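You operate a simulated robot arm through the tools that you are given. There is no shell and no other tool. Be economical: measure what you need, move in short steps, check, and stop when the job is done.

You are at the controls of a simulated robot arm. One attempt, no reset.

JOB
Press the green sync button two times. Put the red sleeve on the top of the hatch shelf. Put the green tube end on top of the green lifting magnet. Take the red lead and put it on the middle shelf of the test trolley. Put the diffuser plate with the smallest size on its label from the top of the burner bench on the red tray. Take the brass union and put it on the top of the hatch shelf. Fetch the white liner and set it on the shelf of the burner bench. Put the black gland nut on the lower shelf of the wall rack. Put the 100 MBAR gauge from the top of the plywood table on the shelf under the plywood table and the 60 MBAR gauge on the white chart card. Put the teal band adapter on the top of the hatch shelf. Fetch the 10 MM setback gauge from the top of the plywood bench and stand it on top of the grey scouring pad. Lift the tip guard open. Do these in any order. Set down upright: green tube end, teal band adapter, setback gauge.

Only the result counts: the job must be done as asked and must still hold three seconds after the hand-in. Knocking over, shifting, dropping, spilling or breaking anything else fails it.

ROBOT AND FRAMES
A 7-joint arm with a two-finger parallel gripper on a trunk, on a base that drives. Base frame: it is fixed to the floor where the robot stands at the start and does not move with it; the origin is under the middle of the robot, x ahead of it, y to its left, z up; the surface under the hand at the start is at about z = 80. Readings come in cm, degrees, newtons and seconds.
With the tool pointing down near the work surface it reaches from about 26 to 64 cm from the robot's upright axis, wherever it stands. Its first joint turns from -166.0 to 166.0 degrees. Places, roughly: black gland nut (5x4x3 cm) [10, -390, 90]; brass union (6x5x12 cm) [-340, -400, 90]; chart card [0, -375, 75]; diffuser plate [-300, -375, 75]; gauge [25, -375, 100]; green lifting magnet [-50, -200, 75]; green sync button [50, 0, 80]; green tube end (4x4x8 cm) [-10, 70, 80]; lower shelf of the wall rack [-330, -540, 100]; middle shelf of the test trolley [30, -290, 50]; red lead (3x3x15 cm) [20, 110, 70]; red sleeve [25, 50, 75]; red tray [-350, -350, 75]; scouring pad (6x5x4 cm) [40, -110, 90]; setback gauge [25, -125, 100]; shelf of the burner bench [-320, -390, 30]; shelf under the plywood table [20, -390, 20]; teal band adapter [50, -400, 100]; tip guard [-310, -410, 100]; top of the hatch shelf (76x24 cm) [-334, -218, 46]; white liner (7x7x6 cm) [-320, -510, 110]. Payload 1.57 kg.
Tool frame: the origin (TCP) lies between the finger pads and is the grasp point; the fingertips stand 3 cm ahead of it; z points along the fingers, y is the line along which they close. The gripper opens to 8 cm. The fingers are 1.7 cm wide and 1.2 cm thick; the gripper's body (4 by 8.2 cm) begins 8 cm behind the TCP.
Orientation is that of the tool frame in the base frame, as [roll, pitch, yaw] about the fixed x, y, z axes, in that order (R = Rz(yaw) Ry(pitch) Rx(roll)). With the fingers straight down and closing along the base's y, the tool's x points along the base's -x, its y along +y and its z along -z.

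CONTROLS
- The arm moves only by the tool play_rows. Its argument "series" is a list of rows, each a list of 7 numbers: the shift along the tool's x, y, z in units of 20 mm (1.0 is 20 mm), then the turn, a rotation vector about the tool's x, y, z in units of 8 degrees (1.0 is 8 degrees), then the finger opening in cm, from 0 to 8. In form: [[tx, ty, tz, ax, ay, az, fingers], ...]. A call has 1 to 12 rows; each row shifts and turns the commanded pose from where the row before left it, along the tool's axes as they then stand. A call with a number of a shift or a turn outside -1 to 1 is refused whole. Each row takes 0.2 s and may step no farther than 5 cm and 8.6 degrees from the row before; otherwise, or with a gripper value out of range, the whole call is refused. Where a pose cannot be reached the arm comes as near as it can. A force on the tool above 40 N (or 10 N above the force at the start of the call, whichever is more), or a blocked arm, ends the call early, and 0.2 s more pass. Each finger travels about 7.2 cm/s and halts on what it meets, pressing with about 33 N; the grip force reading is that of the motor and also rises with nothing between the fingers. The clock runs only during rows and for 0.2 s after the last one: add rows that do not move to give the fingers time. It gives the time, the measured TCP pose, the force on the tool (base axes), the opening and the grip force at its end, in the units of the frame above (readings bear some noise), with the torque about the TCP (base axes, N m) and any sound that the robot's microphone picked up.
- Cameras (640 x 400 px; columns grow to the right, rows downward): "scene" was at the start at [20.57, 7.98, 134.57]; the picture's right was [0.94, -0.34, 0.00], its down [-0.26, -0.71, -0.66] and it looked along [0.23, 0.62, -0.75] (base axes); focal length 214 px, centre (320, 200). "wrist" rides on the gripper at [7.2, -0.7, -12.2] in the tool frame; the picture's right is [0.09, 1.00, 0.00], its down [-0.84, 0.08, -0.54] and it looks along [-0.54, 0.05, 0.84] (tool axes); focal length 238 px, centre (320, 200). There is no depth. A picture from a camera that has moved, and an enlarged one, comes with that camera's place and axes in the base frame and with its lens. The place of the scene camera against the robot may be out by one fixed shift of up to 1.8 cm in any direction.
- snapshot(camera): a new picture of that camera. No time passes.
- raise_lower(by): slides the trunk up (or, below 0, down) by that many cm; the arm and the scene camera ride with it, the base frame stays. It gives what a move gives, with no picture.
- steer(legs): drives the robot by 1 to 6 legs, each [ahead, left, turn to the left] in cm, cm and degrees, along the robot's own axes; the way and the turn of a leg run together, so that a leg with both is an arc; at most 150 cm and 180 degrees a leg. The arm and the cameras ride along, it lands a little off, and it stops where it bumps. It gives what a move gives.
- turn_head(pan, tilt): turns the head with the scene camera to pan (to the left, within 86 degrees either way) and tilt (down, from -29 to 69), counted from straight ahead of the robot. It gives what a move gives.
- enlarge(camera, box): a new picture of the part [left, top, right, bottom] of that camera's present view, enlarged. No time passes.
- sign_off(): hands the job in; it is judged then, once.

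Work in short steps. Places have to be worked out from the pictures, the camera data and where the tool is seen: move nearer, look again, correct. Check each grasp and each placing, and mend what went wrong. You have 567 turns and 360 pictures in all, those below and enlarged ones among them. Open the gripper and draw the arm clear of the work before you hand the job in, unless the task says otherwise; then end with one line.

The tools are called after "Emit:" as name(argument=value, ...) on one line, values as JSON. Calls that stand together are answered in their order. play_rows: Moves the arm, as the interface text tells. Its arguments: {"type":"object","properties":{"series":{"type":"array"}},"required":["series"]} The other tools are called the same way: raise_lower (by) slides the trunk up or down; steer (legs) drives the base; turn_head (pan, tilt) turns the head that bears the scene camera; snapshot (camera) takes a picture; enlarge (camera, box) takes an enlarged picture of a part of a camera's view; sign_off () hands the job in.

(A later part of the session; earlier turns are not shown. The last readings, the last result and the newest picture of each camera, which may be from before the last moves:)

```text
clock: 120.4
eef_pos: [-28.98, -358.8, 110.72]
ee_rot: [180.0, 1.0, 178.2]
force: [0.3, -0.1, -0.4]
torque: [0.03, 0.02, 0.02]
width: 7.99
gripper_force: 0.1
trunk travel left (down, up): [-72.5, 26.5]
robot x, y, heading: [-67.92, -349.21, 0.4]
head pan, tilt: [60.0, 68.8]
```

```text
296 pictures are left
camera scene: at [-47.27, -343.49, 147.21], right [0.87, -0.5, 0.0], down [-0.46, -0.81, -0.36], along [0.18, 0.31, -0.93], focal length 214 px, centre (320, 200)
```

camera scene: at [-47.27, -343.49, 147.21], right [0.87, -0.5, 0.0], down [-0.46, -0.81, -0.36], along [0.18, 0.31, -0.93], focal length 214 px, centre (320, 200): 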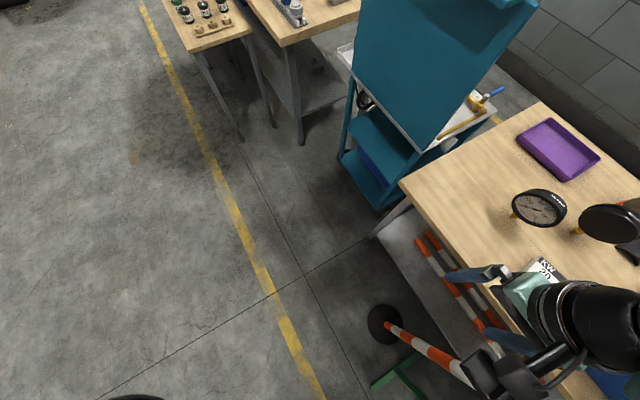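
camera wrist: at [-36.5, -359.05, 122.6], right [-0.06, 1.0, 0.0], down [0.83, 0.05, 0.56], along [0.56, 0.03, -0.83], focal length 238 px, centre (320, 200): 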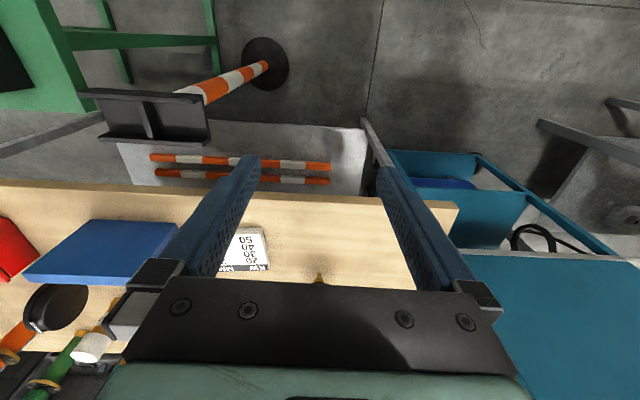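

The robot evidently hangs from above with no base on the floor, so I can stand over the tables. I drive to about [-20, -348] to reach both gauges and the card.

Emit:
steer(legs=[[46, 0, 0]])

Emit:
turn_head(pan=-20, tilt=60)

Emit:
snapshot(camera="scene")

Emit:
snapshot(camera="wrist")

```text
clock: 123.2
eef_pos: [17.16, -358.46, 110.68]
ee_rot: [-180.0, 1.1, 178.3]
force: [-0.5, 0.1, 0.0]
torque: [0.01, 0.01, 0.01]
width: 8.01
gripper_force: 0.1
trunk travel left (down, up): [-72.5, 26.5]
robot x, y, heading: [-21.77, -348.84, 0.4]
head pan, tilt: [60.0, 68.8]
```

```text
clock: 124.7
eef_pos: [17.14, -358.47, 110.67]
ee_rot: [-180.0, 1.1, 178.3]
force: [-0.6, 1.0, 0.3]
torque: [0.0, -0.03, 0.01]
width: 7.98
gripper_force: 0.0
trunk travel left (down, up): [-72.5, 26.5]
robot x, y, heading: [-21.61, -349.06, 0.3]
head pan, tilt: [-20.0, 60.0]
```

```text
295 pictures are left
camera scene: at [2.31, -350.37, 148.14], right [-0.34, -0.94, 0.0], down [-0.82, 0.29, -0.5], along [0.47, -0.17, -0.87], focal length 214 px, centre (320, 200)
```

scene: 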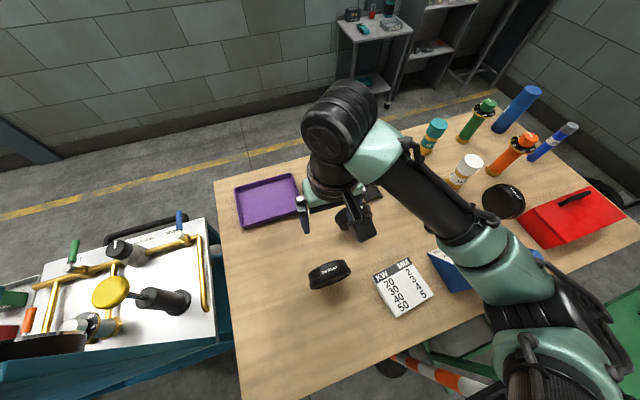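

```text
294 pictures are left
camera wrist: at [9.62, -358.81, 122.6], right [-0.06, 1.0, 0.0], down [0.83, 0.05, 0.56], along [0.56, 0.03, -0.83], focal length 238 px, centre (320, 200)
```

wrist: 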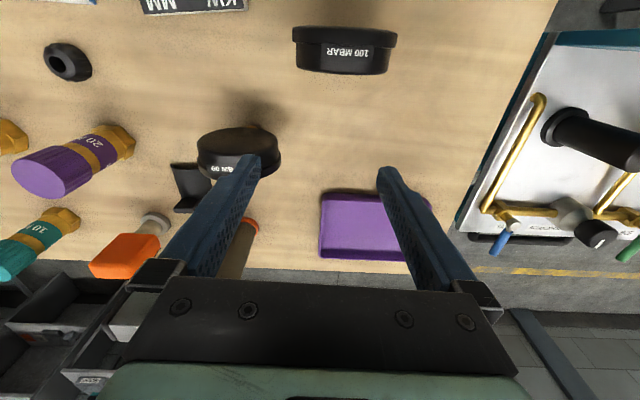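

Gauges located: 100 at about [10.5, -356.4], 60 at about [22, -368.4], both facing along x, tops near z 96. I move over gauge 60 and turn the hand so the fingers close along x.

Emit:
play_rows(series=[[-0.49, -0.99, 0, 0, 0.14, 0, 8], [-0.49, -0.99, 0, 0, 0, 0, 8], [-0.49, -0.99, 0, 0, 0, 0, 8], [-0.49, -0.99, 0, 0, 0, 0, 8], [-0.49, -0.99, 0, 0, 0, 0, 8]])

Emit:
play_rows(series=[[0, 0, 0, 0, 0, 1, 7], [0, 0, 0, 0, 0, 1, 7], [0, 0, 0, 0, 0, 1, 7], [0, 0, 0, 0, 0, 1, 7], [0, 0, 0, 0, 0, 1, 7], [0, 0, 0, 0, 0, 1, 7], [0, 0, 0, 0, 0, 1, 7], [0, 0, 0, 0, 0, 1, 7], [0, 0, 0, 0, 0, 1, 7], [0, 0, 0, 0, 0, 1, 7], [0, 0, 0, 0, 0, 1, 7], [0, 0, 0, 0, 0, 0, 7]])

Emit:
snapshot(camera="wrist")

Emit:
snapshot(camera="scene")

```text
clock: 125.9
eef_pos: [21.64, -368.55, 110.78]
ee_rot: [179.9, -0.1, 178.2]
force: [0.9, -0.2, 0.6]
torque: [-0.02, 0.0, 0.04]
width: 8.01
gripper_force: 0.1
trunk travel left (down, up): [-72.5, 26.5]
robot x, y, heading: [-22.02, -348.69, 0.3]
head pan, tilt: [-20.0, 60.0]
```

```text
clock: 128.5
eef_pos: [21.62, -368.54, 110.75]
ee_rot: [-179.8, 0.0, 90.2]
force: [-0.2, -0.6, -0.4]
torque: [-0.02, 0.0, 0.0]
width: 6.98
gripper_force: 0.0
trunk travel left (down, up): [-72.5, 26.5]
robot x, y, heading: [-21.95, -349.18, 0.5]
head pan, tilt: [-20.0, 60.0]
```

```text
293 pictures are left
camera wrist: at [20.97, -361.25, 122.76], right [1.0, 0.1, 0.0], down [0.08, -0.84, 0.54], along [0.05, -0.54, -0.84], focal length 238 px, centre (320, 200)
```

wrist: 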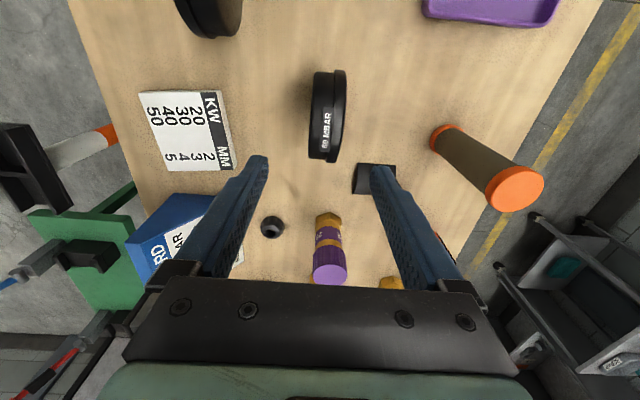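

```text
292 pictures are left
camera scene: at [2.31, -350.37, 148.15], right [-0.34, -0.94, 0.0], down [-0.82, 0.29, -0.5], along [0.47, -0.17, -0.87], focal length 214 px, centre (320, 200)
```

scene: 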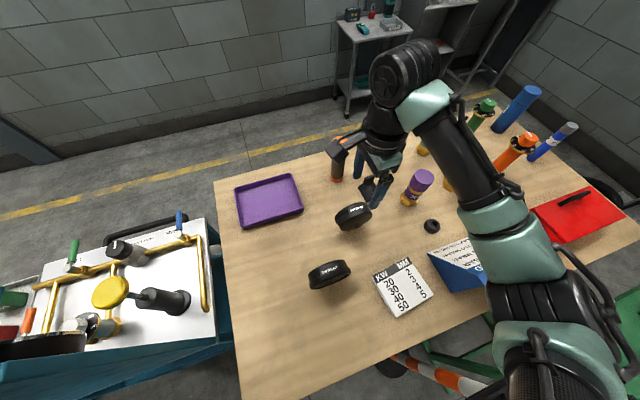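

Gauge 60 centre ≈ [22.7, -369.7, 88], radius ~6. I centre over it and go down with fingers open 7.5, then check before closing.

Emit:
play_rows(series=[[-0.6, 0.55, 0, 0, 0, 0, 8], [0, 0, 1, 0, 0, 0, 8], [0, 0, 1, 0, 0, 0, 8], [0, 0, 1, 0, 0, 0, 8], [0, 0, 1, 0, 0, 0, 8], [0, 0, 1, 0, 0, 0, 8]])

Emit:
snapshot(camera="wrist")

```text
clock: 129.9
eef_pos: [22.76, -369.64, 100.63]
ee_rot: [-180.0, 0.1, 90.3]
force: [0.3, 0.1, -0.3]
torque: [-0.04, 0.0, 0.0]
width: 8.01
gripper_force: 0.0
trunk travel left (down, up): [-72.5, 26.5]
robot x, y, heading: [-21.84, -348.76, 0.4]
head pan, tilt: [-20.0, 60.0]
```

```text
291 pictures are left
camera wrist: at [22.01, -362.38, 112.64], right [1.0, 0.1, 0.0], down [0.08, -0.84, 0.54], along [0.05, -0.54, -0.84], focal length 238 px, centre (320, 200)
```

wrist: 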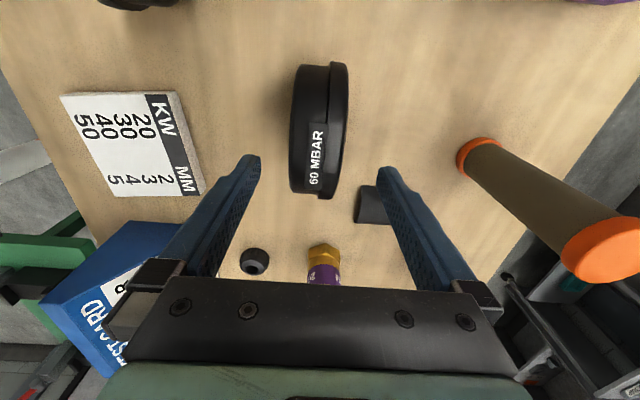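

Refined: gauge centre z≈93, top 98, y -368.5. I shift +y 1.1, go down 6.6 cm and close.

Emit:
play_rows(series=[[0.55, -0.1, 0, 0, 0, 0, 8], [0, 0, 1, 0, 0, 0, 8], [0, 0, 1, 0, 0, 0, 8], [0, 0, 1, 0, 0, 0, 8], [0, 0, 0.3, 0, 0, 0, 8], [0, 0, 0, 0, 0, 0, 6], [0, 0, 0, 0, 0, 0, 4], [0, 0, 0, 0, 0, 0, 2], [0, 0, 0, 0, 0, 0, 1], [0, 0, 0, 0, 0, 0, 1]])

Emit:
snapshot(camera="wrist")

```text
clock: 132.1
eef_pos: [22.6, -368.5, 94.09]
ee_rot: [-179.9, 0.0, 90.3]
force: [-0.9, 0.3, -0.1]
torque: [-0.01, 0.06, -0.02]
width: 3.61
gripper_force: 33.2
trunk travel left (down, up): [-72.5, 26.5]
robot x, y, heading: [-22.01, -348.8, 0.2]
head pan, tilt: [-20.0, 60.0]
```

```text
290 pictures are left
camera wrist: at [21.8, -361.26, 106.15], right [1.0, 0.1, 0.0], down [0.08, -0.84, 0.54], along [0.05, -0.54, -0.84], focal length 238 px, centre (320, 200)
```

wrist: 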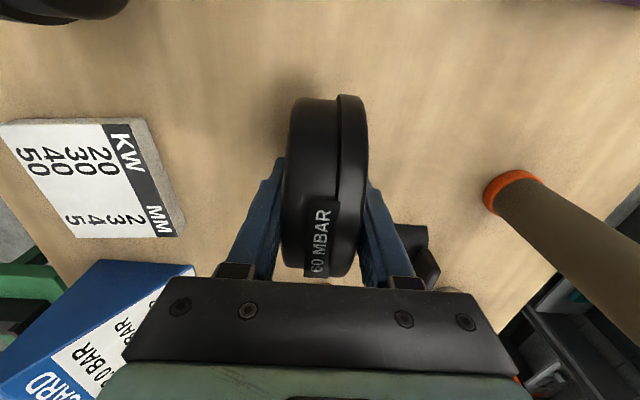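

Gripped (3.6 cm). The card centre is about [2.2, -374], top z≈87. I lift 8 cm, move -y then -x over the card.

Emit:
play_rows(series=[[0, 0, -1, 0, 0, 0, 1], [0, 0, -1, 0, 0, 0, 1], [0, 0, -1, 0, 0, 0, 1], [0, 0, -1, 0, 0, 0, 1], [-0.9, 0, 0, 0, 0, 0, 1], [-0.9, 0, 0, 0, 0, 0, 1], [-0.95, 0, 0, 0, 0, 0, 1]])

Emit:
play_rows(series=[[0, -0.93, 0, 0, 0, 0, 1], [0, -0.93, 0, 0, 0, 0, 1], [0, -0.93, 0, 0, 0, 0, 1], [0, -0.93, 0, 0, 0, 0, 1], [0, -0.93, 0, 0, 0, 0, 1], [0, -0.93, 0, 0, 0, 0, 1], [0, -0.93, 0, 0, 0, 0, 1], [0, -0.93, 0, 0, 0, 0, 1], [0, -0.93, 0, 0, 0, 0, 1], [0, -0.93, 0, 0, 0, 0, 1], [0, -0.93, 0, 0, 0, 0, 1]])

Emit:
snapshot(camera="scene")

Emit:
snapshot(camera="wrist")

```text
clock: 133.7
eef_pos: [22.64, -374.1, 102.06]
ee_rot: [-179.9, 0.0, 90.3]
force: [-0.2, -0.4, -3.7]
torque: [0.02, 0.01, -0.01]
width: 3.59
gripper_force: 32.8
trunk travel left (down, up): [-72.5, 26.5]
robot x, y, heading: [-22.19, -348.93, 0.4]
head pan, tilt: [-20.0, 60.0]
```

```text
clock: 136.1
eef_pos: [2.04, -374.24, 102.24]
ee_rot: [-179.8, -0.1, 90.3]
force: [-0.1, -0.9, -3.1]
torque: [0.0, 0.0, 0.0]
width: 3.58
gripper_force: 33.6
trunk travel left (down, up): [-72.5, 26.5]
robot x, y, heading: [-22.06, -348.86, 0.2]
head pan, tilt: [-20.0, 60.0]
```

```text
289 pictures are left
camera scene: at [2.28, -350.38, 148.15], right [-0.34, -0.94, 0.0], down [-0.82, 0.29, -0.5], along [0.47, -0.17, -0.87], focal length 214 px, centre (320, 200)
```

scene: 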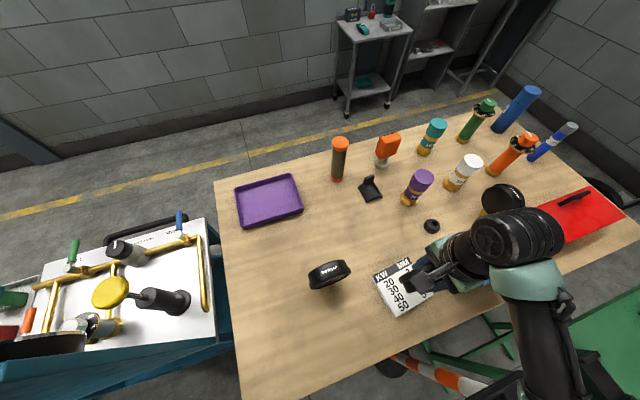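

```text
288 pictures are left
camera wrist: at [1.33, -366.95, 114.18], right [1.0, 0.1, 0.0], down [0.08, -0.84, 0.54], along [0.05, -0.54, -0.84], focal length 238 px, centre (320, 200)
```

wrist: 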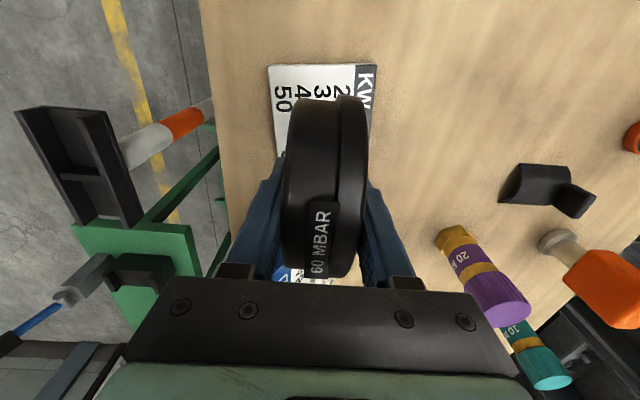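

Over the card. I descend 4.5 cm, then in fine steps until contact.

Emit:
play_rows(series=[[0, 0, 0.75, 0, 0, 0, 1], [0, 0, 0.75, 0, 0, 0, 1], [0, 0, 0.5, 0, 0, 0, 1], [0, 0, 0.25, 0, 0, 0, 1], [0, 0, 0.15, 0, 0, 0, 1], [0, 0, 0.15, 0, 0, 0, 1]])

Emit:
play_rows(series=[[0, 0, 0.12, 0, 0, 0, 1], [0, 0, 0.12, 0, 0, 0, 1], [0, 0, 0.12, 0, 0, 0, 1]])

```text
clock: 137.5
eef_pos: [2.13, -374.23, 97.04]
ee_rot: [-179.9, -0.1, 90.3]
force: [-0.8, 0.4, -3.4]
torque: [0.01, -0.01, 0.01]
width: 3.6
gripper_force: 33.4
trunk travel left (down, up): [-72.5, 26.5]
robot x, y, heading: [-21.59, -348.89, 0.2]
head pan, tilt: [-20.0, 60.0]
```

```text
clock: 138.3
eef_pos: [2.19, -374.24, 96.3]
ee_rot: [-179.9, -0.1, 90.4]
force: [-0.4, 0.2, -2.8]
torque: [0.02, 0.0, 0.01]
width: 3.6
gripper_force: 32.8
trunk travel left (down, up): [-72.5, 26.5]
robot x, y, heading: [-21.93, -348.98, 0.2]
head pan, tilt: [-20.0, 60.0]
```

No contact yet; continue finely.

Emit:
play_rows(series=[[0, 0, 0.12, 0, 0, 0, 1], [0, 0, 0.12, 0, 0, 0, 1]])

Emit:
play_rows(series=[[0, 0, 0.12, 0, 0, 0, 1], [0, 0, 0.12, 0, 0, 0, 1]])

Emit:
play_rows(series=[[0, 0, 0.12, 0, 0, 0, 1], [0, 0, 0.12, 0, 0, 0, 1]])

```text
clock: 138.9
eef_pos: [2.22, -374.12, 96.09]
ee_rot: [179.8, 0.2, 90.2]
force: [0.6, 1.2, 31.1]
torque: [0.06, 0.04, 0.0]
width: 3.51
gripper_force: 33.4
trunk travel left (down, up): [-72.5, 26.5]
robot x, y, heading: [-22.17, -349.05, 0.1]
head pan, tilt: [-20.0, 60.0]
```

```text
clock: 139.5
eef_pos: [2.12, -374.01, 95.59]
ee_rot: [179.9, 0.1, 90.3]
force: [0.1, -0.9, 31.0]
torque: [-0.06, 0.03, 0.03]
width: 3.56
gripper_force: 32.6
trunk travel left (down, up): [-72.5, 26.5]
robot x, y, heading: [-22.11, -349.13, 0.2]
head pan, tilt: [-20.0, 60.0]
```

```text
clock: 140.1
eef_pos: [2.23, -374.16, 94.78]
ee_rot: [-179.8, -0.1, 90.4]
force: [0.0, 1.0, 13.8]
torque: [0.08, 0.04, 0.05]
width: 3.59
gripper_force: 32.9
trunk travel left (down, up): [-72.5, 26.5]
robot x, y, heading: [-21.98, -348.84, 0.3]
head pan, tilt: [-20.0, 60.0]
```

Contact was at 96.1 (fingers slid slightly). The gauge is on the card; I release and check.

Emit:
play_rows(series=[[0, 0, -0.1, 0, 0, 0, 1], [0, 0, 0, 0, 0, 0, 4], [0, 0, 0, 0, 0, 0, 5], [0, 0, 0, 0, 0, 0, 7], [0, 0, 0, 0, 0, 0, 7.5]])

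Emit:
snapshot(camera="wrist")

```text
clock: 141.3
eef_pos: [2.29, -374.32, 95.1]
ee_rot: [-180.0, -0.1, 90.3]
force: [-0.1, -0.1, 0.5]
torque: [-0.02, 0.02, 0.01]
width: 7.5
gripper_force: 0.1
trunk travel left (down, up): [-72.5, 26.5]
robot x, y, heading: [-21.37, -348.71, 0.4]
head pan, tilt: [-20.0, 60.0]
```

```text
287 pictures are left
camera wrist: at [1.44, -366.94, 107.09], right [1.0, 0.1, 0.0], down [0.08, -0.84, 0.54], along [0.05, -0.54, -0.84], focal length 238 px, centre (320, 200)
```

wrist: 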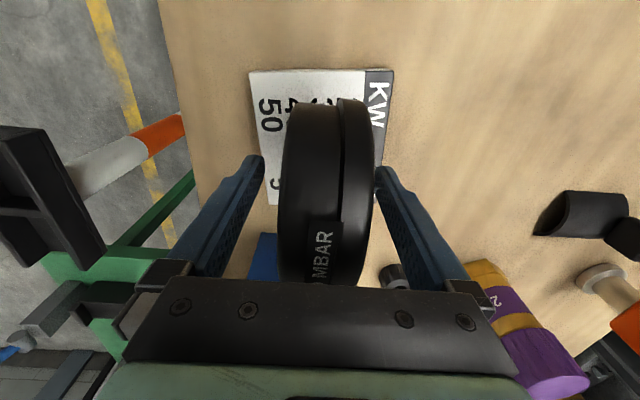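

It stands. I lift straight up 10 cm and check.

Emit:
play_rows(series=[[0, 0, -0.5, 0, 0, 0, 7.5], [0, 0, -1, 0, 0, 0, 7.5], [0, 0, -1, 0, 0, 0, 7.5], [0, 0, -1, 0, 0, 0, 7.5], [0, 0, -1, 0, 0, 0, 7.5], [0, 0, -1, 0, 0, 0, 7.5], [0, 0, -1, 0, 0, 0, 7.5], [0, 0, -1, 0, 0, 0, 7.5]])

Emit:
snapshot(camera="wrist")

```text
clock: 143.1
eef_pos: [2.28, -374.06, 110.04]
ee_rot: [-179.9, -0.1, 90.4]
force: [0.2, 0.1, 0.4]
torque: [-0.05, 0.0, 0.01]
width: 7.51
gripper_force: 0.0
trunk travel left (down, up): [-72.5, 26.5]
robot x, y, heading: [-21.14, -348.68, 0.1]
head pan, tilt: [-20.0, 60.0]
```

```text
286 pictures are left
camera wrist: at [1.45, -366.92, 122.15], right [1.0, 0.1, 0.0], down [0.08, -0.84, 0.54], along [0.05, -0.54, -0.84], focal length 238 px, centre (320, 200)
```

wrist: 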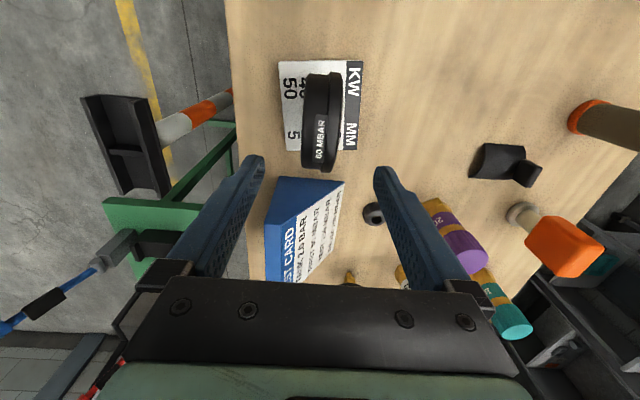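

The 60 gauge stands on the card. Now the 100 gauge: I move over it (yaw 90 kept).

Emit:
play_rows(series=[[0.98, 0.46, 0, 0, 0, 0, 8], [0.98, 0.46, 0, 0, 0, 0, 8], [0.98, 0.46, 0, 0, 0, 0, 8], [0.98, 0.46, 0, 0, 0, 0, 8], [0.98, 0.46, 0, 0, 0, 0, 8], [0.98, 0.46, 0, 0, 0, 0, 8], [0.98, 0.46, 0, 0, 0, 0, 8], [0.98, 0.46, 0, 0, 0, 0, 8], [0.98, 0.46, 0, 0, 0, 0, 8]])

Emit:
snapshot(camera="wrist")

```text
clock: 145.1
eef_pos: [10.4, -356.43, 110.1]
ee_rot: [-180.0, 0.0, 90.2]
force: [-0.6, 0.4, 1.0]
torque: [0.02, -0.01, -0.01]
width: 8.02
gripper_force: 0.1
trunk travel left (down, up): [-72.5, 26.5]
robot x, y, heading: [-21.69, -349.04, 0.3]
head pan, tilt: [-20.0, 60.0]
```

```text
285 pictures are left
camera wrist: at [9.65, -349.2, 122.13], right [1.0, 0.1, 0.0], down [0.08, -0.84, 0.54], along [0.05, -0.54, -0.84], focal length 238 px, centre (320, 200)
```

wrist: 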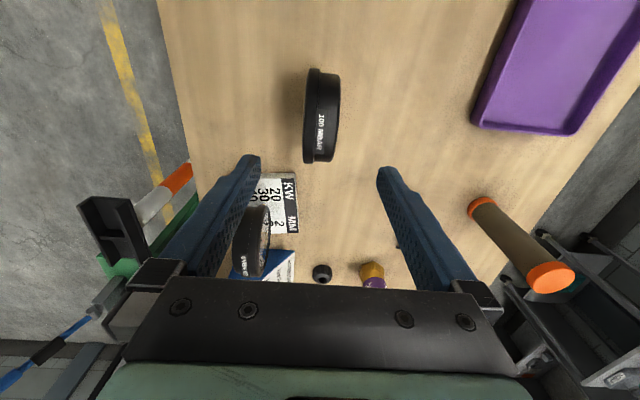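

Aligned with the 100 gauge. I descend to z≈93.5 and close.

Emit:
play_rows(series=[[0, 0, 1, 0, 0, 0, 8], [0, 0, 1, 0, 0, 0, 8], [0, 0, 1, 0, 0, 0, 8], [0, 0, 1, 0, 0, 0, 8], [0, 0, 1, 0, 0, 0, 8], [0, 0, 1, 0, 0, 0, 8], [0, 0, 1, 0, 0, 0, 8], [0, 0, 1, 0, 0, 0, 8], [0, 0, 0.25, 0, 0, 0, 8], [0, 0, 0, 0, 0, 0, 5], [0, 0, 0, 0, 0, 0, 2], [0, 0, 0, 0, 0, 0, 1]])

Emit:
play_rows(series=[[0, 0, 0, 0, 0, 0, 1], [0, 0, -0.5, 0, 0, 0, 1], [0, 0, -1, 0, 0, 0, 1], [0, 0, -1, 0, 0, 0, 1], [0, 0, -0.5, 0, 0, 0, 1]])

Emit:
snapshot(camera="wrist")

```text
clock: 147.7
eef_pos: [10.42, -356.48, 93.4]
ee_rot: [-179.9, -0.2, 90.4]
force: [0.6, -1.1, -0.8]
torque: [-0.05, -0.03, 0.0]
width: 3.6
gripper_force: 33.1
trunk travel left (down, up): [-72.5, 26.5]
robot x, y, heading: [-22.0, -348.77, 0.4]
head pan, tilt: [-20.0, 60.0]
```

```text
clock: 148.9
eef_pos: [10.25, -356.49, 99.6]
ee_rot: [-179.9, 0.0, 90.3]
force: [-0.3, -0.2, -2.7]
torque: [0.01, 0.01, 0.03]
width: 3.57
gripper_force: 33.0
trunk travel left (down, up): [-72.5, 26.5]
robot x, y, heading: [-21.89, -348.88, 0.2]
head pan, tilt: [-20.0, 60.0]
```

```text
284 pictures are left
camera wrist: at [9.6, -349.22, 111.61], right [1.0, 0.1, 0.0], down [0.08, -0.84, 0.54], along [0.05, -0.54, -0.84], focal length 238 px, centre (320, 200)
```

wrist: 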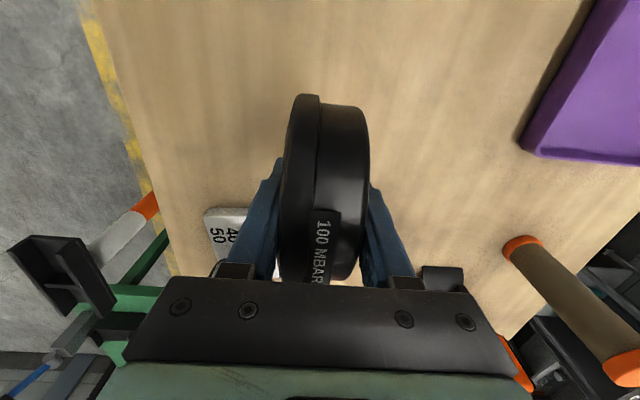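

Lifted. I move it 10 cm towards +y and turn the hand back to yaw 180, to re-grip it for the shelf.

Emit:
play_rows(series=[[1, -0.3, 0, 0, 0, 0, 1], [1, -0.3, 0, 0, 0, 0, 1], [1, -0.3, 0, 0, 0, 0, 1], [1, -0.3, 0, 0, 0, 0, 1], [1, -0.3, 0, 0, 0, 0, 1]])

Emit:
play_rows(series=[[0, 0, 0, 0, 0, -1, 1], [0, 0, 0, 0, 0, -1, 1], [0, 0, 0, 0, 0, -1, 1], [0, 0, 0, 0, 0, -1, 1], [0, 0, 0, 0, 0, -1, 1], [0, 0, 0, 0, 0, -1, 1], [0, 0, 0, 0, 0, -1, 1], [0, 0, 0, 0, 0, -1, 1], [0, 0, 0, 0, 0, -1, 1], [0, 0, 0, 0, 0, -1, 1], [0, 0, 0, 0, 0, -1, 1], [0, 0, 0, 0, 0, -0.2, 1]])

Emit:
play_rows(series=[[0, 0, 1, 0, 0, 0, 1], [0, 0, 1, 0, 0, 0, 1], [0, 0, 0.75, 0, 0, 0, 1], [0, 0, 0.15, 0, 0, 0, 1]])

Emit:
snapshot(camera="wrist")

```text
clock: 150.1
eef_pos: [7.21, -346.57, 99.66]
ee_rot: [-179.8, -0.1, 90.3]
force: [0.8, -0.2, -3.1]
torque: [-0.01, 0.01, -0.04]
width: 3.59
gripper_force: 32.5
trunk travel left (down, up): [-72.5, 26.5]
robot x, y, heading: [-22.25, -348.79, 0.1]
head pan, tilt: [-20.0, 60.0]
```

```text
clock: 152.7
eef_pos: [7.31, -346.59, 99.6]
ee_rot: [179.9, -0.1, -180.0]
force: [-0.7, -0.7, -4.3]
torque: [-0.02, 0.01, -0.02]
width: 3.61
gripper_force: 32.9
trunk travel left (down, up): [-72.5, 26.5]
robot x, y, heading: [-21.51, -348.86, 0.4]
head pan, tilt: [-20.0, 60.0]
```

```text
clock: 153.7
eef_pos: [7.26, -346.54, 93.9]
ee_rot: [179.9, -0.1, 179.9]
force: [-0.8, -0.6, -3.0]
torque: [-0.04, 0.0, -0.01]
width: 3.6
gripper_force: 32.6
trunk travel left (down, up): [-72.5, 26.5]
robot x, y, heading: [-21.8, -348.86, 0.5]
head pan, tilt: [-20.0, 60.0]
```

```text
283 pictures are left
camera wrist: at [0.06, -347.07, 105.8], right [-0.09, 1.0, 0.0], down [0.84, 0.08, 0.54], along [0.54, 0.05, -0.84], focal length 238 px, centre (320, 200)
```

wrist: 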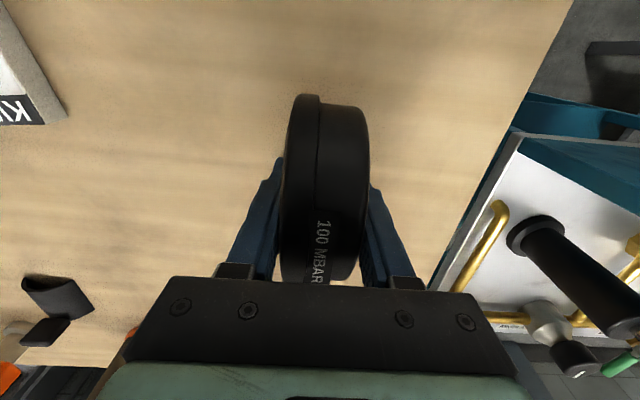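

Almost down; I touch, release, and lift 8 cm clear.

Emit:
play_rows(series=[[0, 0, 0.15, 0, 0, 0, 1], [0, 0, 0.1, 0, 0, 0, 1], [0, 0, 0.07, 0, 0, 0, 1]])

Emit:
play_rows(series=[[0, 0, 0, 0, 0, 0, 4], [0, 0, 0, 0, 0, 0, 6], [0, 0, 0, 0, 0, 0, 8], [0, 0, 0, 0, 0, 0, 8], [0, 0, -0.5, 0, 0, 0, 8], [0, 0, -1, 0, 0, 0, 8], [0, 0, -1, 0, 0, 0, 8], [0, 0, -1, 0, 0, 0, 8], [0, 0, -1, 0, 0, 0, 8]])

Emit:
snapshot(camera="wrist")

```text
clock: 154.5
eef_pos: [7.22, -346.43, 93.38]
ee_rot: [179.7, 0.4, 179.9]
force: [0.1, -1.4, 31.7]
torque: [-0.05, 0.06, 0.02]
width: 3.62
gripper_force: 32.8
trunk travel left (down, up): [-72.5, 26.5]
robot x, y, heading: [-21.93, -348.97, 0.2]
head pan, tilt: [-20.0, 60.0]
```

```text
clock: 156.5
eef_pos: [7.27, -346.43, 102.25]
ee_rot: [180.0, -0.1, 179.9]
force: [-0.1, 0.4, 0.8]
torque: [-0.01, 0.01, -0.01]
width: 7.97
gripper_force: 0.0
trunk travel left (down, up): [-72.5, 26.5]
robot x, y, heading: [-21.96, -348.78, 0.4]
head pan, tilt: [-20.0, 60.0]
```

```text
282 pictures are left
camera wrist: at [-0.03, -347.09, 114.3], right [-0.09, 1.0, 0.0], down [0.84, 0.08, 0.54], along [0.54, 0.05, -0.84], focal length 238 px, centre (320, 200)
```

wrist: 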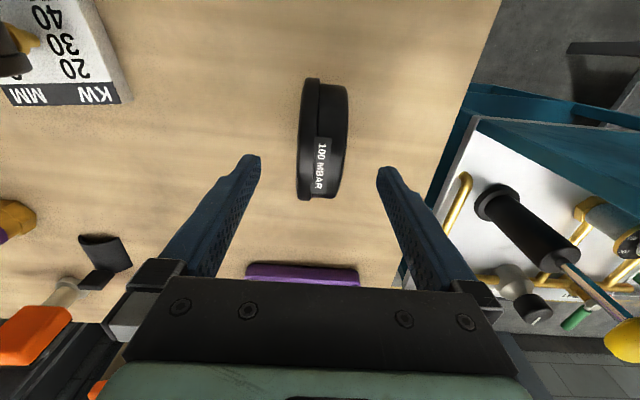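

Standing well. I back the robot 32 cm and tilt the hand 50 degrees forward for the shelf grasp.

Emit:
steer(legs=[[-32, 0, 0]])

Emit:
play_rows(series=[[0, 0, 0, 0, -1, 0, 8], [0, 0, 0, 0, -1, 0, 8], [0, 0, 0, 0, -1, 0, 8], [0, 0, 0, 0, -1, 0, 8], [0, 0, 0, 0, -1, 0, 8], [0, 0, 0, 0, -1, 0, 8], [0, 0, 0, 0, -0.25, 0, 8]])

Emit:
snapshot(camera="wrist")

```text
clock: 158.7
eef_pos: [-25.09, -346.71, 102.3]
ee_rot: [179.9, -0.1, 179.9]
force: [-0.2, 0.2, 0.0]
torque: [-0.03, -0.02, 0.02]
width: 8.0
gripper_force: 0.0
trunk travel left (down, up): [-72.5, 26.5]
robot x, y, heading: [-54.11, -349.19, 0.3]
head pan, tilt: [-20.0, 60.0]
```

```text
clock: 160.3
eef_pos: [-20.47, -345.95, 99.29]
ee_rot: [179.9, 44.0, 179.9]
force: [0.8, 0.8, 0.1]
torque: [0.02, 0.02, 0.0]
width: 8.01
gripper_force: 0.1
out of reach, approached as far as the arm can: row 2, 3, 4, 6
trunk travel left (down, up): [-72.5, 26.5]
robot x, y, heading: [-53.92, -349.11, 0.2]
head pan, tilt: [-20.0, 60.0]
```

```text
281 pictures are left
camera wrist: at [-34.26, -346.58, 102.89], right [-0.07, 1.0, -0.06], down [0.23, 0.08, 0.97], along [0.97, 0.05, -0.23], focal length 238 px, centre (320, 200)
```

wrist: 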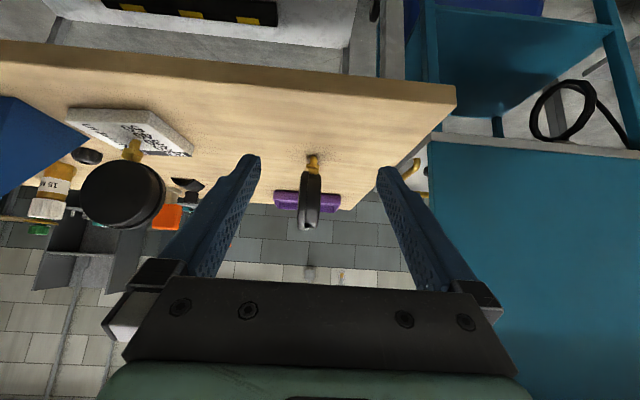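

Tilted about 44° so far (close to the robot). I move forward to a pre-grasp 10 cm short of the gauge.

Emit:
play_rows(series=[[-0.627, 0, 0.932, 0, 0, 0, 8], [-0.627, 0, 0.932, 0, 0, 0, 8], [-0.627, 0, 0.932, 0, 0, 0, 8], [-0.627, 0, 0.932, 0, 0, 0, 8], [-0.627, 0, 0.932, 0, 0, 0, 8], [-0.627, 0, 0.932, 0, 0, 0, 8], [-0.627, 0, 0.932, 0, 0, 0, 8], [-0.627, 0, 0.932, 0, 0, 0, 8], [-0.627, 0, 0.932, 0, 0, 0, 8], [-0.627, 0, 0.932, 0, 0, 0, 8], [0, 0, 0, 0, 0, 0, 8]])

Emit:
snapshot(camera="wrist")

```text
clock: 162.7
eef_pos: [1.56, -346.08, 95.33]
ee_rot: [-180.0, 45.9, 179.9]
force: [0.4, -1.2, -0.2]
torque: [0.02, 0.0, 0.04]
width: 8.01
gripper_force: 0.0
trunk travel left (down, up): [-72.5, 26.5]
robot x, y, heading: [-54.35, -349.22, 0.3]
head pan, tilt: [-20.0, 60.0]
```

```text
280 pictures are left
camera wrist: at [-12.33, -346.61, 98.49], right [-0.06, 1.0, -0.06], down [0.19, 0.08, 0.98], along [0.98, 0.05, -0.2], focal length 238 px, centre (320, 200)
```

wrist: 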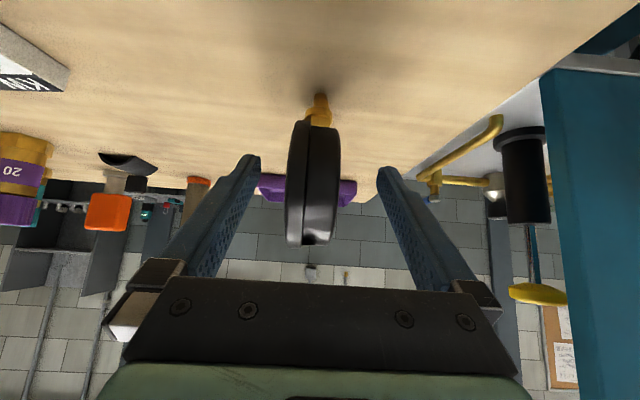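

Gauge centre fits at [7.2, -346, 93]. I advance 5 cm and close.

Emit:
play_rows(series=[[-0.37, 0, 0.81, 0, 0, 0, 8], [-0.37, 0, 0.81, 0, 0, 0, 8], [-0.37, 0, 0.81, 0, 0, 0, 8], [0, 0, 0, 0, 0, 0, 8]])

Emit:
snapshot(camera="wrist")

```text
clock: 163.7
eef_pos: [6.56, -346.08, 93.63]
ee_rot: [180.0, 45.8, 179.8]
force: [-0.2, -0.3, -0.8]
torque: [0.02, 0.03, -0.01]
width: 8.0
gripper_force: 0.1
trunk travel left (down, up): [-72.5, 26.5]
robot x, y, heading: [-53.87, -349.12, 0.3]
head pan, tilt: [-20.0, 60.0]
```

```text
279 pictures are left
camera wrist: at [-7.33, -346.63, 96.73], right [-0.06, 1.0, -0.07], down [0.19, 0.08, 0.98], along [0.98, 0.05, -0.2], focal length 238 px, centre (320, 200)
```

wrist: 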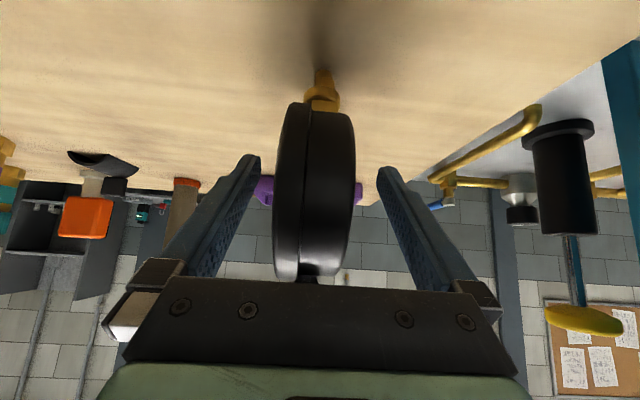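

Disc is between the fingers. Close, then lift 10 cm.

Emit:
play_rows(series=[[0, 0, 0, 0, 0, 0, 6], [0, 0, 0, 0, 0, 0, 4], [0, 0, 0, 0, 0, 0, 2], [0, 0, 0, 0, 0, 0, 1], [0, 0, 0, 0, 0, 0, 1]])

Emit:
raise_lower(by=8)

Emit:
snapshot(camera="wrist")

```text
clock: 164.9
eef_pos: [6.53, -346.13, 93.63]
ee_rot: [179.9, 45.9, 179.9]
force: [-0.7, -1.7, 0.6]
torque: [-0.08, 0.03, -0.04]
width: 3.65
gripper_force: 32.8
trunk travel left (down, up): [-72.5, 26.5]
robot x, y, heading: [-54.15, -349.13, 0.4]
head pan, tilt: [-20.0, 60.0]
```

```text
clock: 166.1
eef_pos: [6.39, -345.99, 101.48]
ee_rot: [179.9, 45.9, 179.9]
force: [-0.6, -0.1, -3.7]
torque: [-0.01, 0.03, 0.0]
width: 3.6
gripper_force: 33.1
trunk travel left (down, up): [-80.5, 18.5]
robot x, y, heading: [-53.94, -349.39, 0.1]
head pan, tilt: [-20.0, 60.0]
```

```text
278 pictures are left
camera wrist: at [-7.3, -346.63, 104.71], right [-0.06, 1.0, -0.07], down [0.19, 0.08, 0.98], along [0.98, 0.05, -0.2], focal length 238 px, centre (320, 200)
```

wrist: 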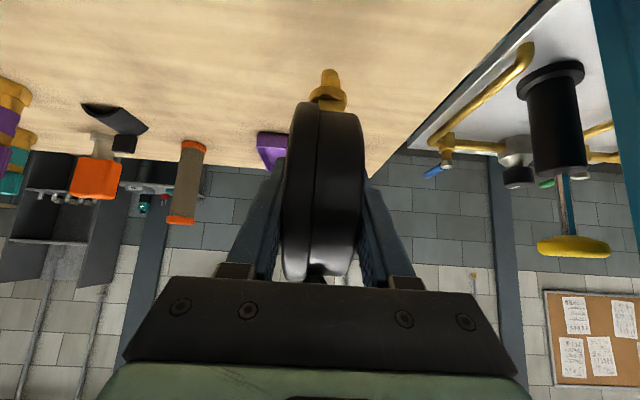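

Held upright. I back off 50 cm, and look at the shelf under the table.

Emit:
steer(legs=[[-50, 0, 0]])

Emit:
raise_lower(by=-45)

Emit:
turn_head(pan=0, tilt=35)

Emit:
snapshot(camera="scene")

Emit:
snapshot(camera="wrist")

```text
clock: 169.0
eef_pos: [-42.9, -346.19, 101.53]
ee_rot: [179.9, 45.9, -179.9]
force: [0.2, -0.4, -4.3]
torque: [0.02, 0.03, 0.0]
width: 3.6
gripper_force: 33.0
trunk travel left (down, up): [-80.5, 18.5]
robot x, y, heading: [-103.79, -349.33, 0.5]
head pan, tilt: [-20.0, 60.0]
```

```text
refused: -45 is not a number from -40 to 40
```

```text
clock: 169.9
eef_pos: [-43.0, -346.34, 101.58]
ee_rot: [179.9, 45.9, 180.0]
force: [0.3, 1.0, -3.5]
torque: [0.01, 0.02, 0.03]
width: 3.59
gripper_force: 32.7
trunk travel left (down, up): [-80.5, 18.5]
robot x, y, heading: [-103.37, -349.35, 0.4]
head pan, tilt: [0.0, 35.0]
```

```text
277 pictures are left
camera scene: at [-76.82, -348.51, 159.56], right [0.01, -1.0, 0.0], down [-0.57, 0.0, -0.82], along [0.82, 0.01, -0.57], focal length 214 px, centre (320, 200)
```

scene: 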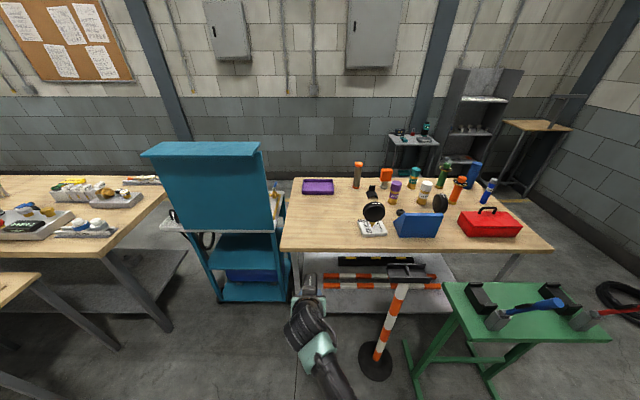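

```text
276 pictures are left
camera wrist: at [-56.79, -346.84, 104.71], right [-0.07, 1.0, -0.07], down [0.19, 0.08, 0.98], along [0.98, 0.05, -0.2], focal length 238 px, centre (320, 200)
```

wrist: 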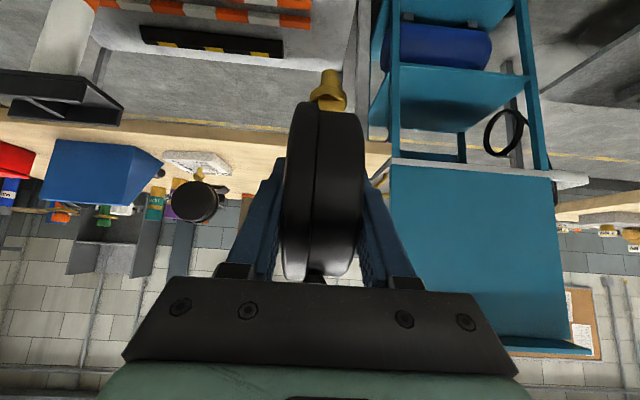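

I lower the trunk 40 cm and look at the shelf from lower down.

Emit:
raise_lower(by=-40)

Emit:
snapshot(camera="scene")

Emit:
snapshot(camera="wrist")

```text
clock: 173.7
eef_pos: [-43.01, -346.28, 61.42]
ee_rot: [180.0, 45.9, -179.8]
force: [-0.2, 0.1, -3.7]
torque: [-0.03, 0.05, 0.0]
width: 3.59
gripper_force: 32.9
trunk travel left (down, up): [-40.5, 58.5]
robot x, y, heading: [-103.48, -348.98, 0.3]
head pan, tilt: [0.0, 35.0]
```

```text
275 pictures are left
camera scene: at [-76.84, -348.5, 119.57], right [0.01, -1.0, 0.0], down [-0.57, 0.0, -0.82], along [0.82, 0.01, -0.57], focal length 214 px, centre (320, 200)
```

scene: 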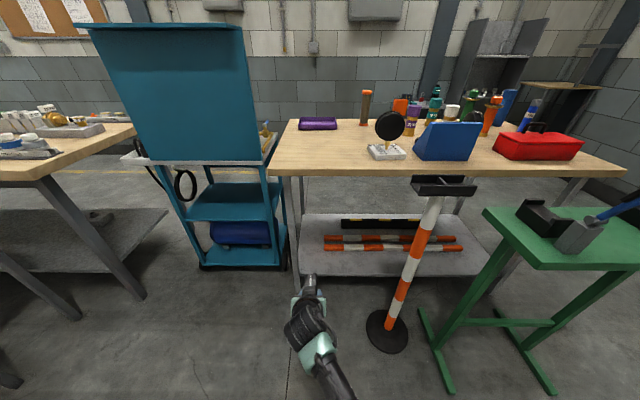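

```text
274 pictures are left
camera wrist: at [-56.82, -346.84, 64.72], right [-0.07, 1.0, -0.07], down [0.19, 0.08, 0.98], along [0.98, 0.05, -0.2], focal length 238 px, centre (320, 200)
```

wrist: 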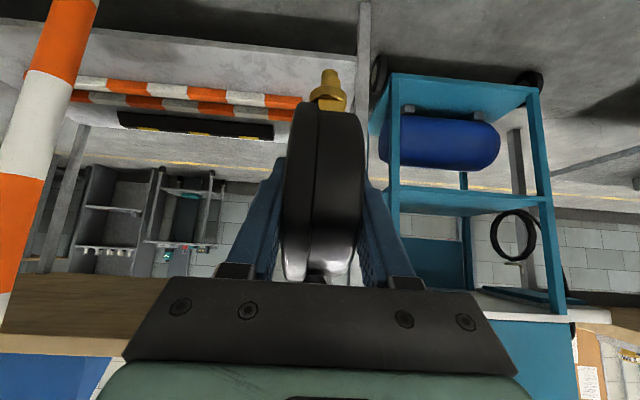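

Front strip of the shelf (x -6 to 12) ahead of the poles is free; shelf z≈20. I lower to TCP z≈33, then drive ahead 35 cm and check.

Emit:
raise_lower(by=-28)

Emit:
steer(legs=[[26, -5, 0]])

Emit:
turn_head(pan=-5, tilt=50)

Emit:
snapshot(camera="scene")

Emit:
snapshot(camera="wrist")

```text
clock: 176.5
eef_pos: [-43.07, -346.22, 33.55]
ee_rot: [179.8, 45.9, 180.0]
force: [-0.7, 0.4, -3.0]
torque: [0.01, 0.05, 0.01]
width: 3.6
gripper_force: 32.8
trunk travel left (down, up): [-12.5, 86.5]
robot x, y, heading: [-103.42, -349.38, 0.3]
head pan, tilt: [0.0, 35.0]
```

```text
clock: 178.4
eef_pos: [-17.08, -351.22, 33.53]
ee_rot: [180.0, 45.8, 179.8]
force: [-0.5, -0.3, -2.9]
torque: [-0.01, 0.02, 0.01]
width: 3.59
gripper_force: 33.2
trunk travel left (down, up): [-12.5, 86.5]
robot x, y, heading: [-77.34, -354.27, 0.2]
head pan, tilt: [0.0, 35.0]
```

```text
clock: 179.2
eef_pos: [-17.01, -351.17, 33.38]
ee_rot: [179.9, 45.9, -180.0]
force: [0.3, -0.4, -2.8]
torque: [0.01, 0.05, -0.01]
width: 3.6
gripper_force: 32.9
trunk travel left (down, up): [-12.5, 86.5]
robot x, y, heading: [-77.87, -354.03, 0.5]
head pan, tilt: [-5.0, 50.0]
```

```text
273 pictures are left
camera scene: at [-52.02, -354.08, 89.4], right [-0.08, -1.0, 0.0], down [-0.76, 0.06, -0.64], along [0.64, -0.05, -0.77], focal length 214 px, centre (320, 200)
```

scene: 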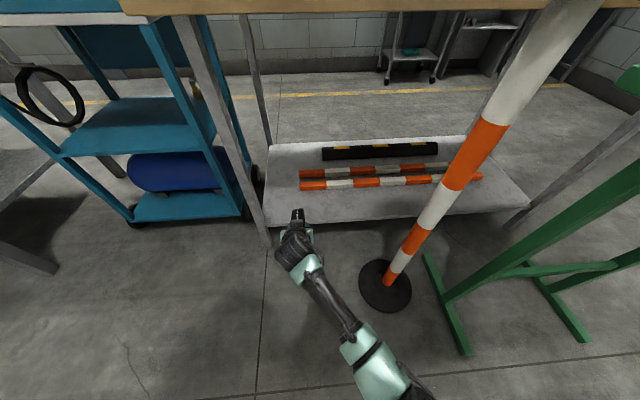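

```text
272 pictures are left
camera wrist: at [-30.87, -351.79, 36.71], right [-0.06, 1.0, -0.07], down [0.19, 0.08, 0.98], along [0.98, 0.05, -0.2], focal length 238 px, centre (320, 200)
```

wrist: 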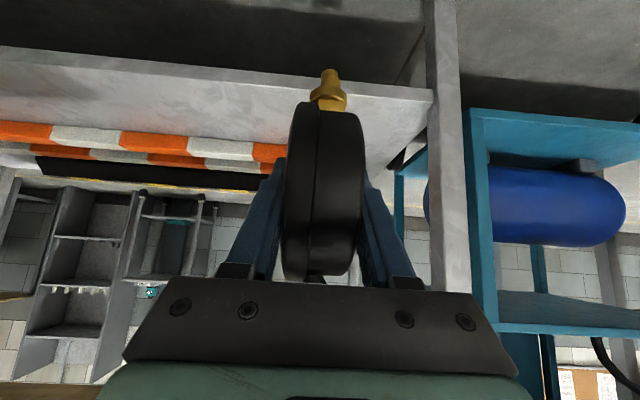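

Shelf surface estimated at z≈17–20. I drive ahead 20 and 4 left to keep off the post, then check the heights.

Emit:
steer(legs=[[20, 4, 0]])

Emit:
snapshot(camera="scene")

Emit:
snapshot(camera="wrist")

```text
clock: 180.8
eef_pos: [2.76, -346.96, 33.52]
ee_rot: [-180.0, 45.9, 179.9]
force: [-0.8, -0.1, -2.8]
torque: [-0.02, 0.04, 0.04]
width: 3.57
gripper_force: 32.7
trunk travel left (down, up): [-12.5, 86.5]
robot x, y, heading: [-57.97, -350.05, 0.3]
head pan, tilt: [-5.0, 50.0]
```

```text
271 pictures are left
camera scene: at [-32.3, -349.98, 89.4], right [-0.08, -1.0, 0.0], down [-0.76, 0.06, -0.64], along [0.64, -0.05, -0.77], focal length 214 px, centre (320, 200)
```

scene: 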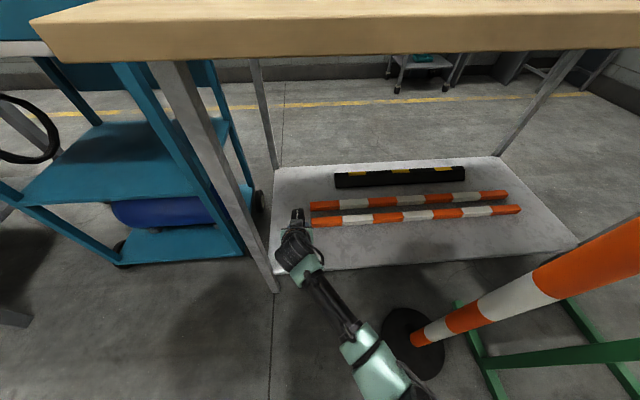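

```text
270 pictures are left
camera wrist: at [-11.13, -347.67, 36.72], right [-0.06, 1.0, -0.07], down [0.19, 0.08, 0.98], along [0.98, 0.05, -0.2], focal length 238 px, centre (320, 200)
```

wrist: 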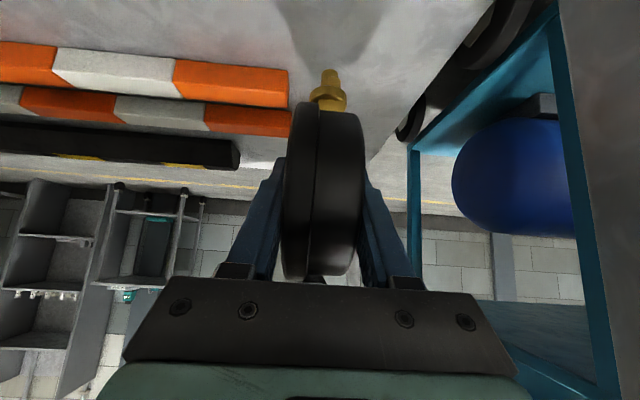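

Gauge is over free shelf. I nudge +y 0.8, lower the trunk 5 cm, then feel down with the arm.

Emit:
play_rows(series=[[0, 0.4, 0, 0, 0, 0, 1]])

Emit:
raise_lower(by=-4)

Emit:
play_rows(series=[[0.18, 0, 0.175, 0, 0, 0, 1], [0.18, 0, 0.175, 0, 0, 0, 1]])

Emit:
snapshot(camera="wrist")

```text
clock: 181.2
eef_pos: [2.76, -346.31, 33.46]
ee_rot: [180.0, 45.8, 179.9]
force: [0.4, 0.3, -3.0]
torque: [-0.02, 0.04, 0.03]
width: 3.57
gripper_force: 33.1
trunk travel left (down, up): [-12.5, 86.5]
robot x, y, heading: [-57.75, -350.07, 0.5]
head pan, tilt: [-5.0, 50.0]
```

```text
clock: 182.0
eef_pos: [2.75, -346.31, 29.56]
ee_rot: [179.9, 45.9, 179.9]
force: [0.0, 0.1, -2.8]
torque: [0.0, 0.03, 0.0]
width: 3.59
gripper_force: 32.6
trunk travel left (down, up): [-8.5, 90.5]
robot x, y, heading: [-57.57, -350.05, 0.6]
head pan, tilt: [-5.0, 50.0]
```

```text
clock: 182.6
eef_pos: [2.66, -346.31, 28.48]
ee_rot: [180.0, 46.0, -179.9]
force: [-0.1, -1.2, -2.9]
torque: [-0.04, 0.07, 0.01]
width: 3.59
gripper_force: 33.6
trunk travel left (down, up): [-8.5, 90.5]
robot x, y, heading: [-58.28, -350.29, 0.3]
head pan, tilt: [-5.0, 50.0]
```

```text
269 pictures are left
camera wrist: at [-11.18, -346.88, 31.66], right [-0.06, 1.0, -0.07], down [0.19, 0.08, 0.98], along [0.98, 0.05, -0.2], focal length 238 px, centre (320, 200)
```

wrist: 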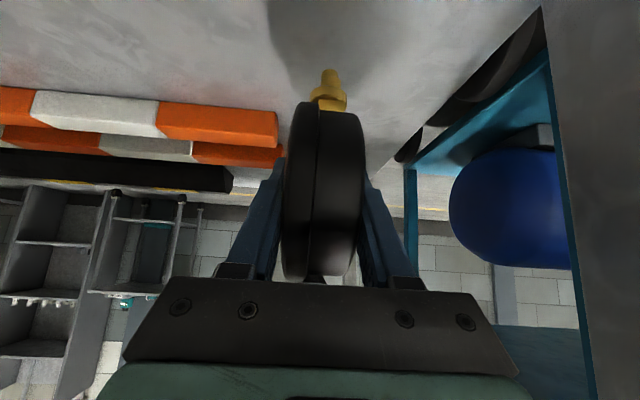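

Bottom at about 20.5, no contact yet. Feel down in 0.4 cm steps.

Emit:
play_rows(series=[[0.144, 0, 0.14, 0, 0, 0, 1], [0.144, 0, 0.14, 0, 0, 0, 1], [0.144, 0, 0.14, 0, 0, 0, 1]])

Emit:
play_rows(series=[[0.144, 0, 0.14, 0, 0, 0, 1], [0.144, 0, 0.14, 0, 0, 0, 1]])

```text
clock: 183.4
eef_pos: [2.7, -346.23, 27.31]
ee_rot: [-180.0, 45.9, 179.9]
force: [0.1, -0.1, -2.8]
torque: [-0.01, 0.04, 0.01]
width: 3.57
gripper_force: 33.1
trunk travel left (down, up): [-8.5, 90.5]
robot x, y, heading: [-58.09, -350.27, 0.2]
head pan, tilt: [-5.0, 50.0]
```

```text
clock: 184.0
eef_pos: [2.69, -346.37, 26.71]
ee_rot: [180.0, 46.0, 180.0]
force: [-2.2, -0.6, 1.9]
torque: [-0.04, 0.17, 0.02]
width: 3.59
gripper_force: 32.6
trunk travel left (down, up): [-8.5, 90.5]
robot x, y, heading: [-58.17, -350.12, 0.6]
head pan, tilt: [-5.0, 50.0]
```

Contact begins at 26.7. A touch more, then release.

Emit:
play_rows(series=[[0.06, 0, 0.06, 0, 0, 0, 1], [0, 0, 0, 0, 0, 0, 4], [0, 0, 0, 0, 0, 0, 5.5], [0, 0, 0, 0, 0, 0, 7.5], [0, 0, 0, 0, 0, 0, 8]])

Emit:
snapshot(camera="wrist")

```text
clock: 185.2
eef_pos: [2.68, -346.33, 26.38]
ee_rot: [179.8, 45.9, 179.8]
force: [-0.4, 0.1, 0.2]
torque: [0.04, 0.02, 0.01]
width: 7.98
gripper_force: 0.1
trunk travel left (down, up): [-8.5, 90.5]
robot x, y, heading: [-57.83, -350.14, 0.2]
head pan, tilt: [-5.0, 50.0]
```

```text
268 pictures are left
camera wrist: at [-11.17, -346.86, 29.48], right [-0.06, 1.0, -0.07], down [0.19, 0.08, 0.98], along [0.98, 0.05, -0.2], focal length 238 px, centre (320, 200)
```

wrist: 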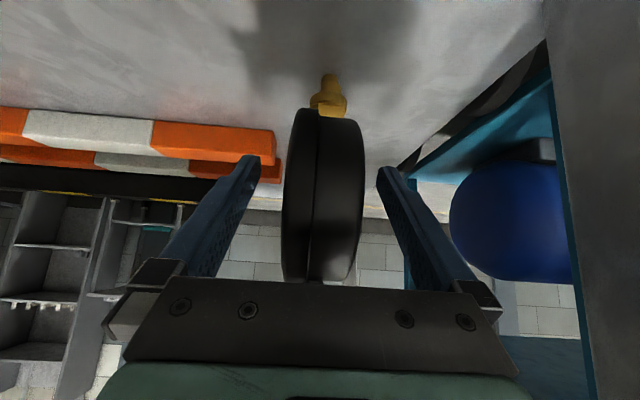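

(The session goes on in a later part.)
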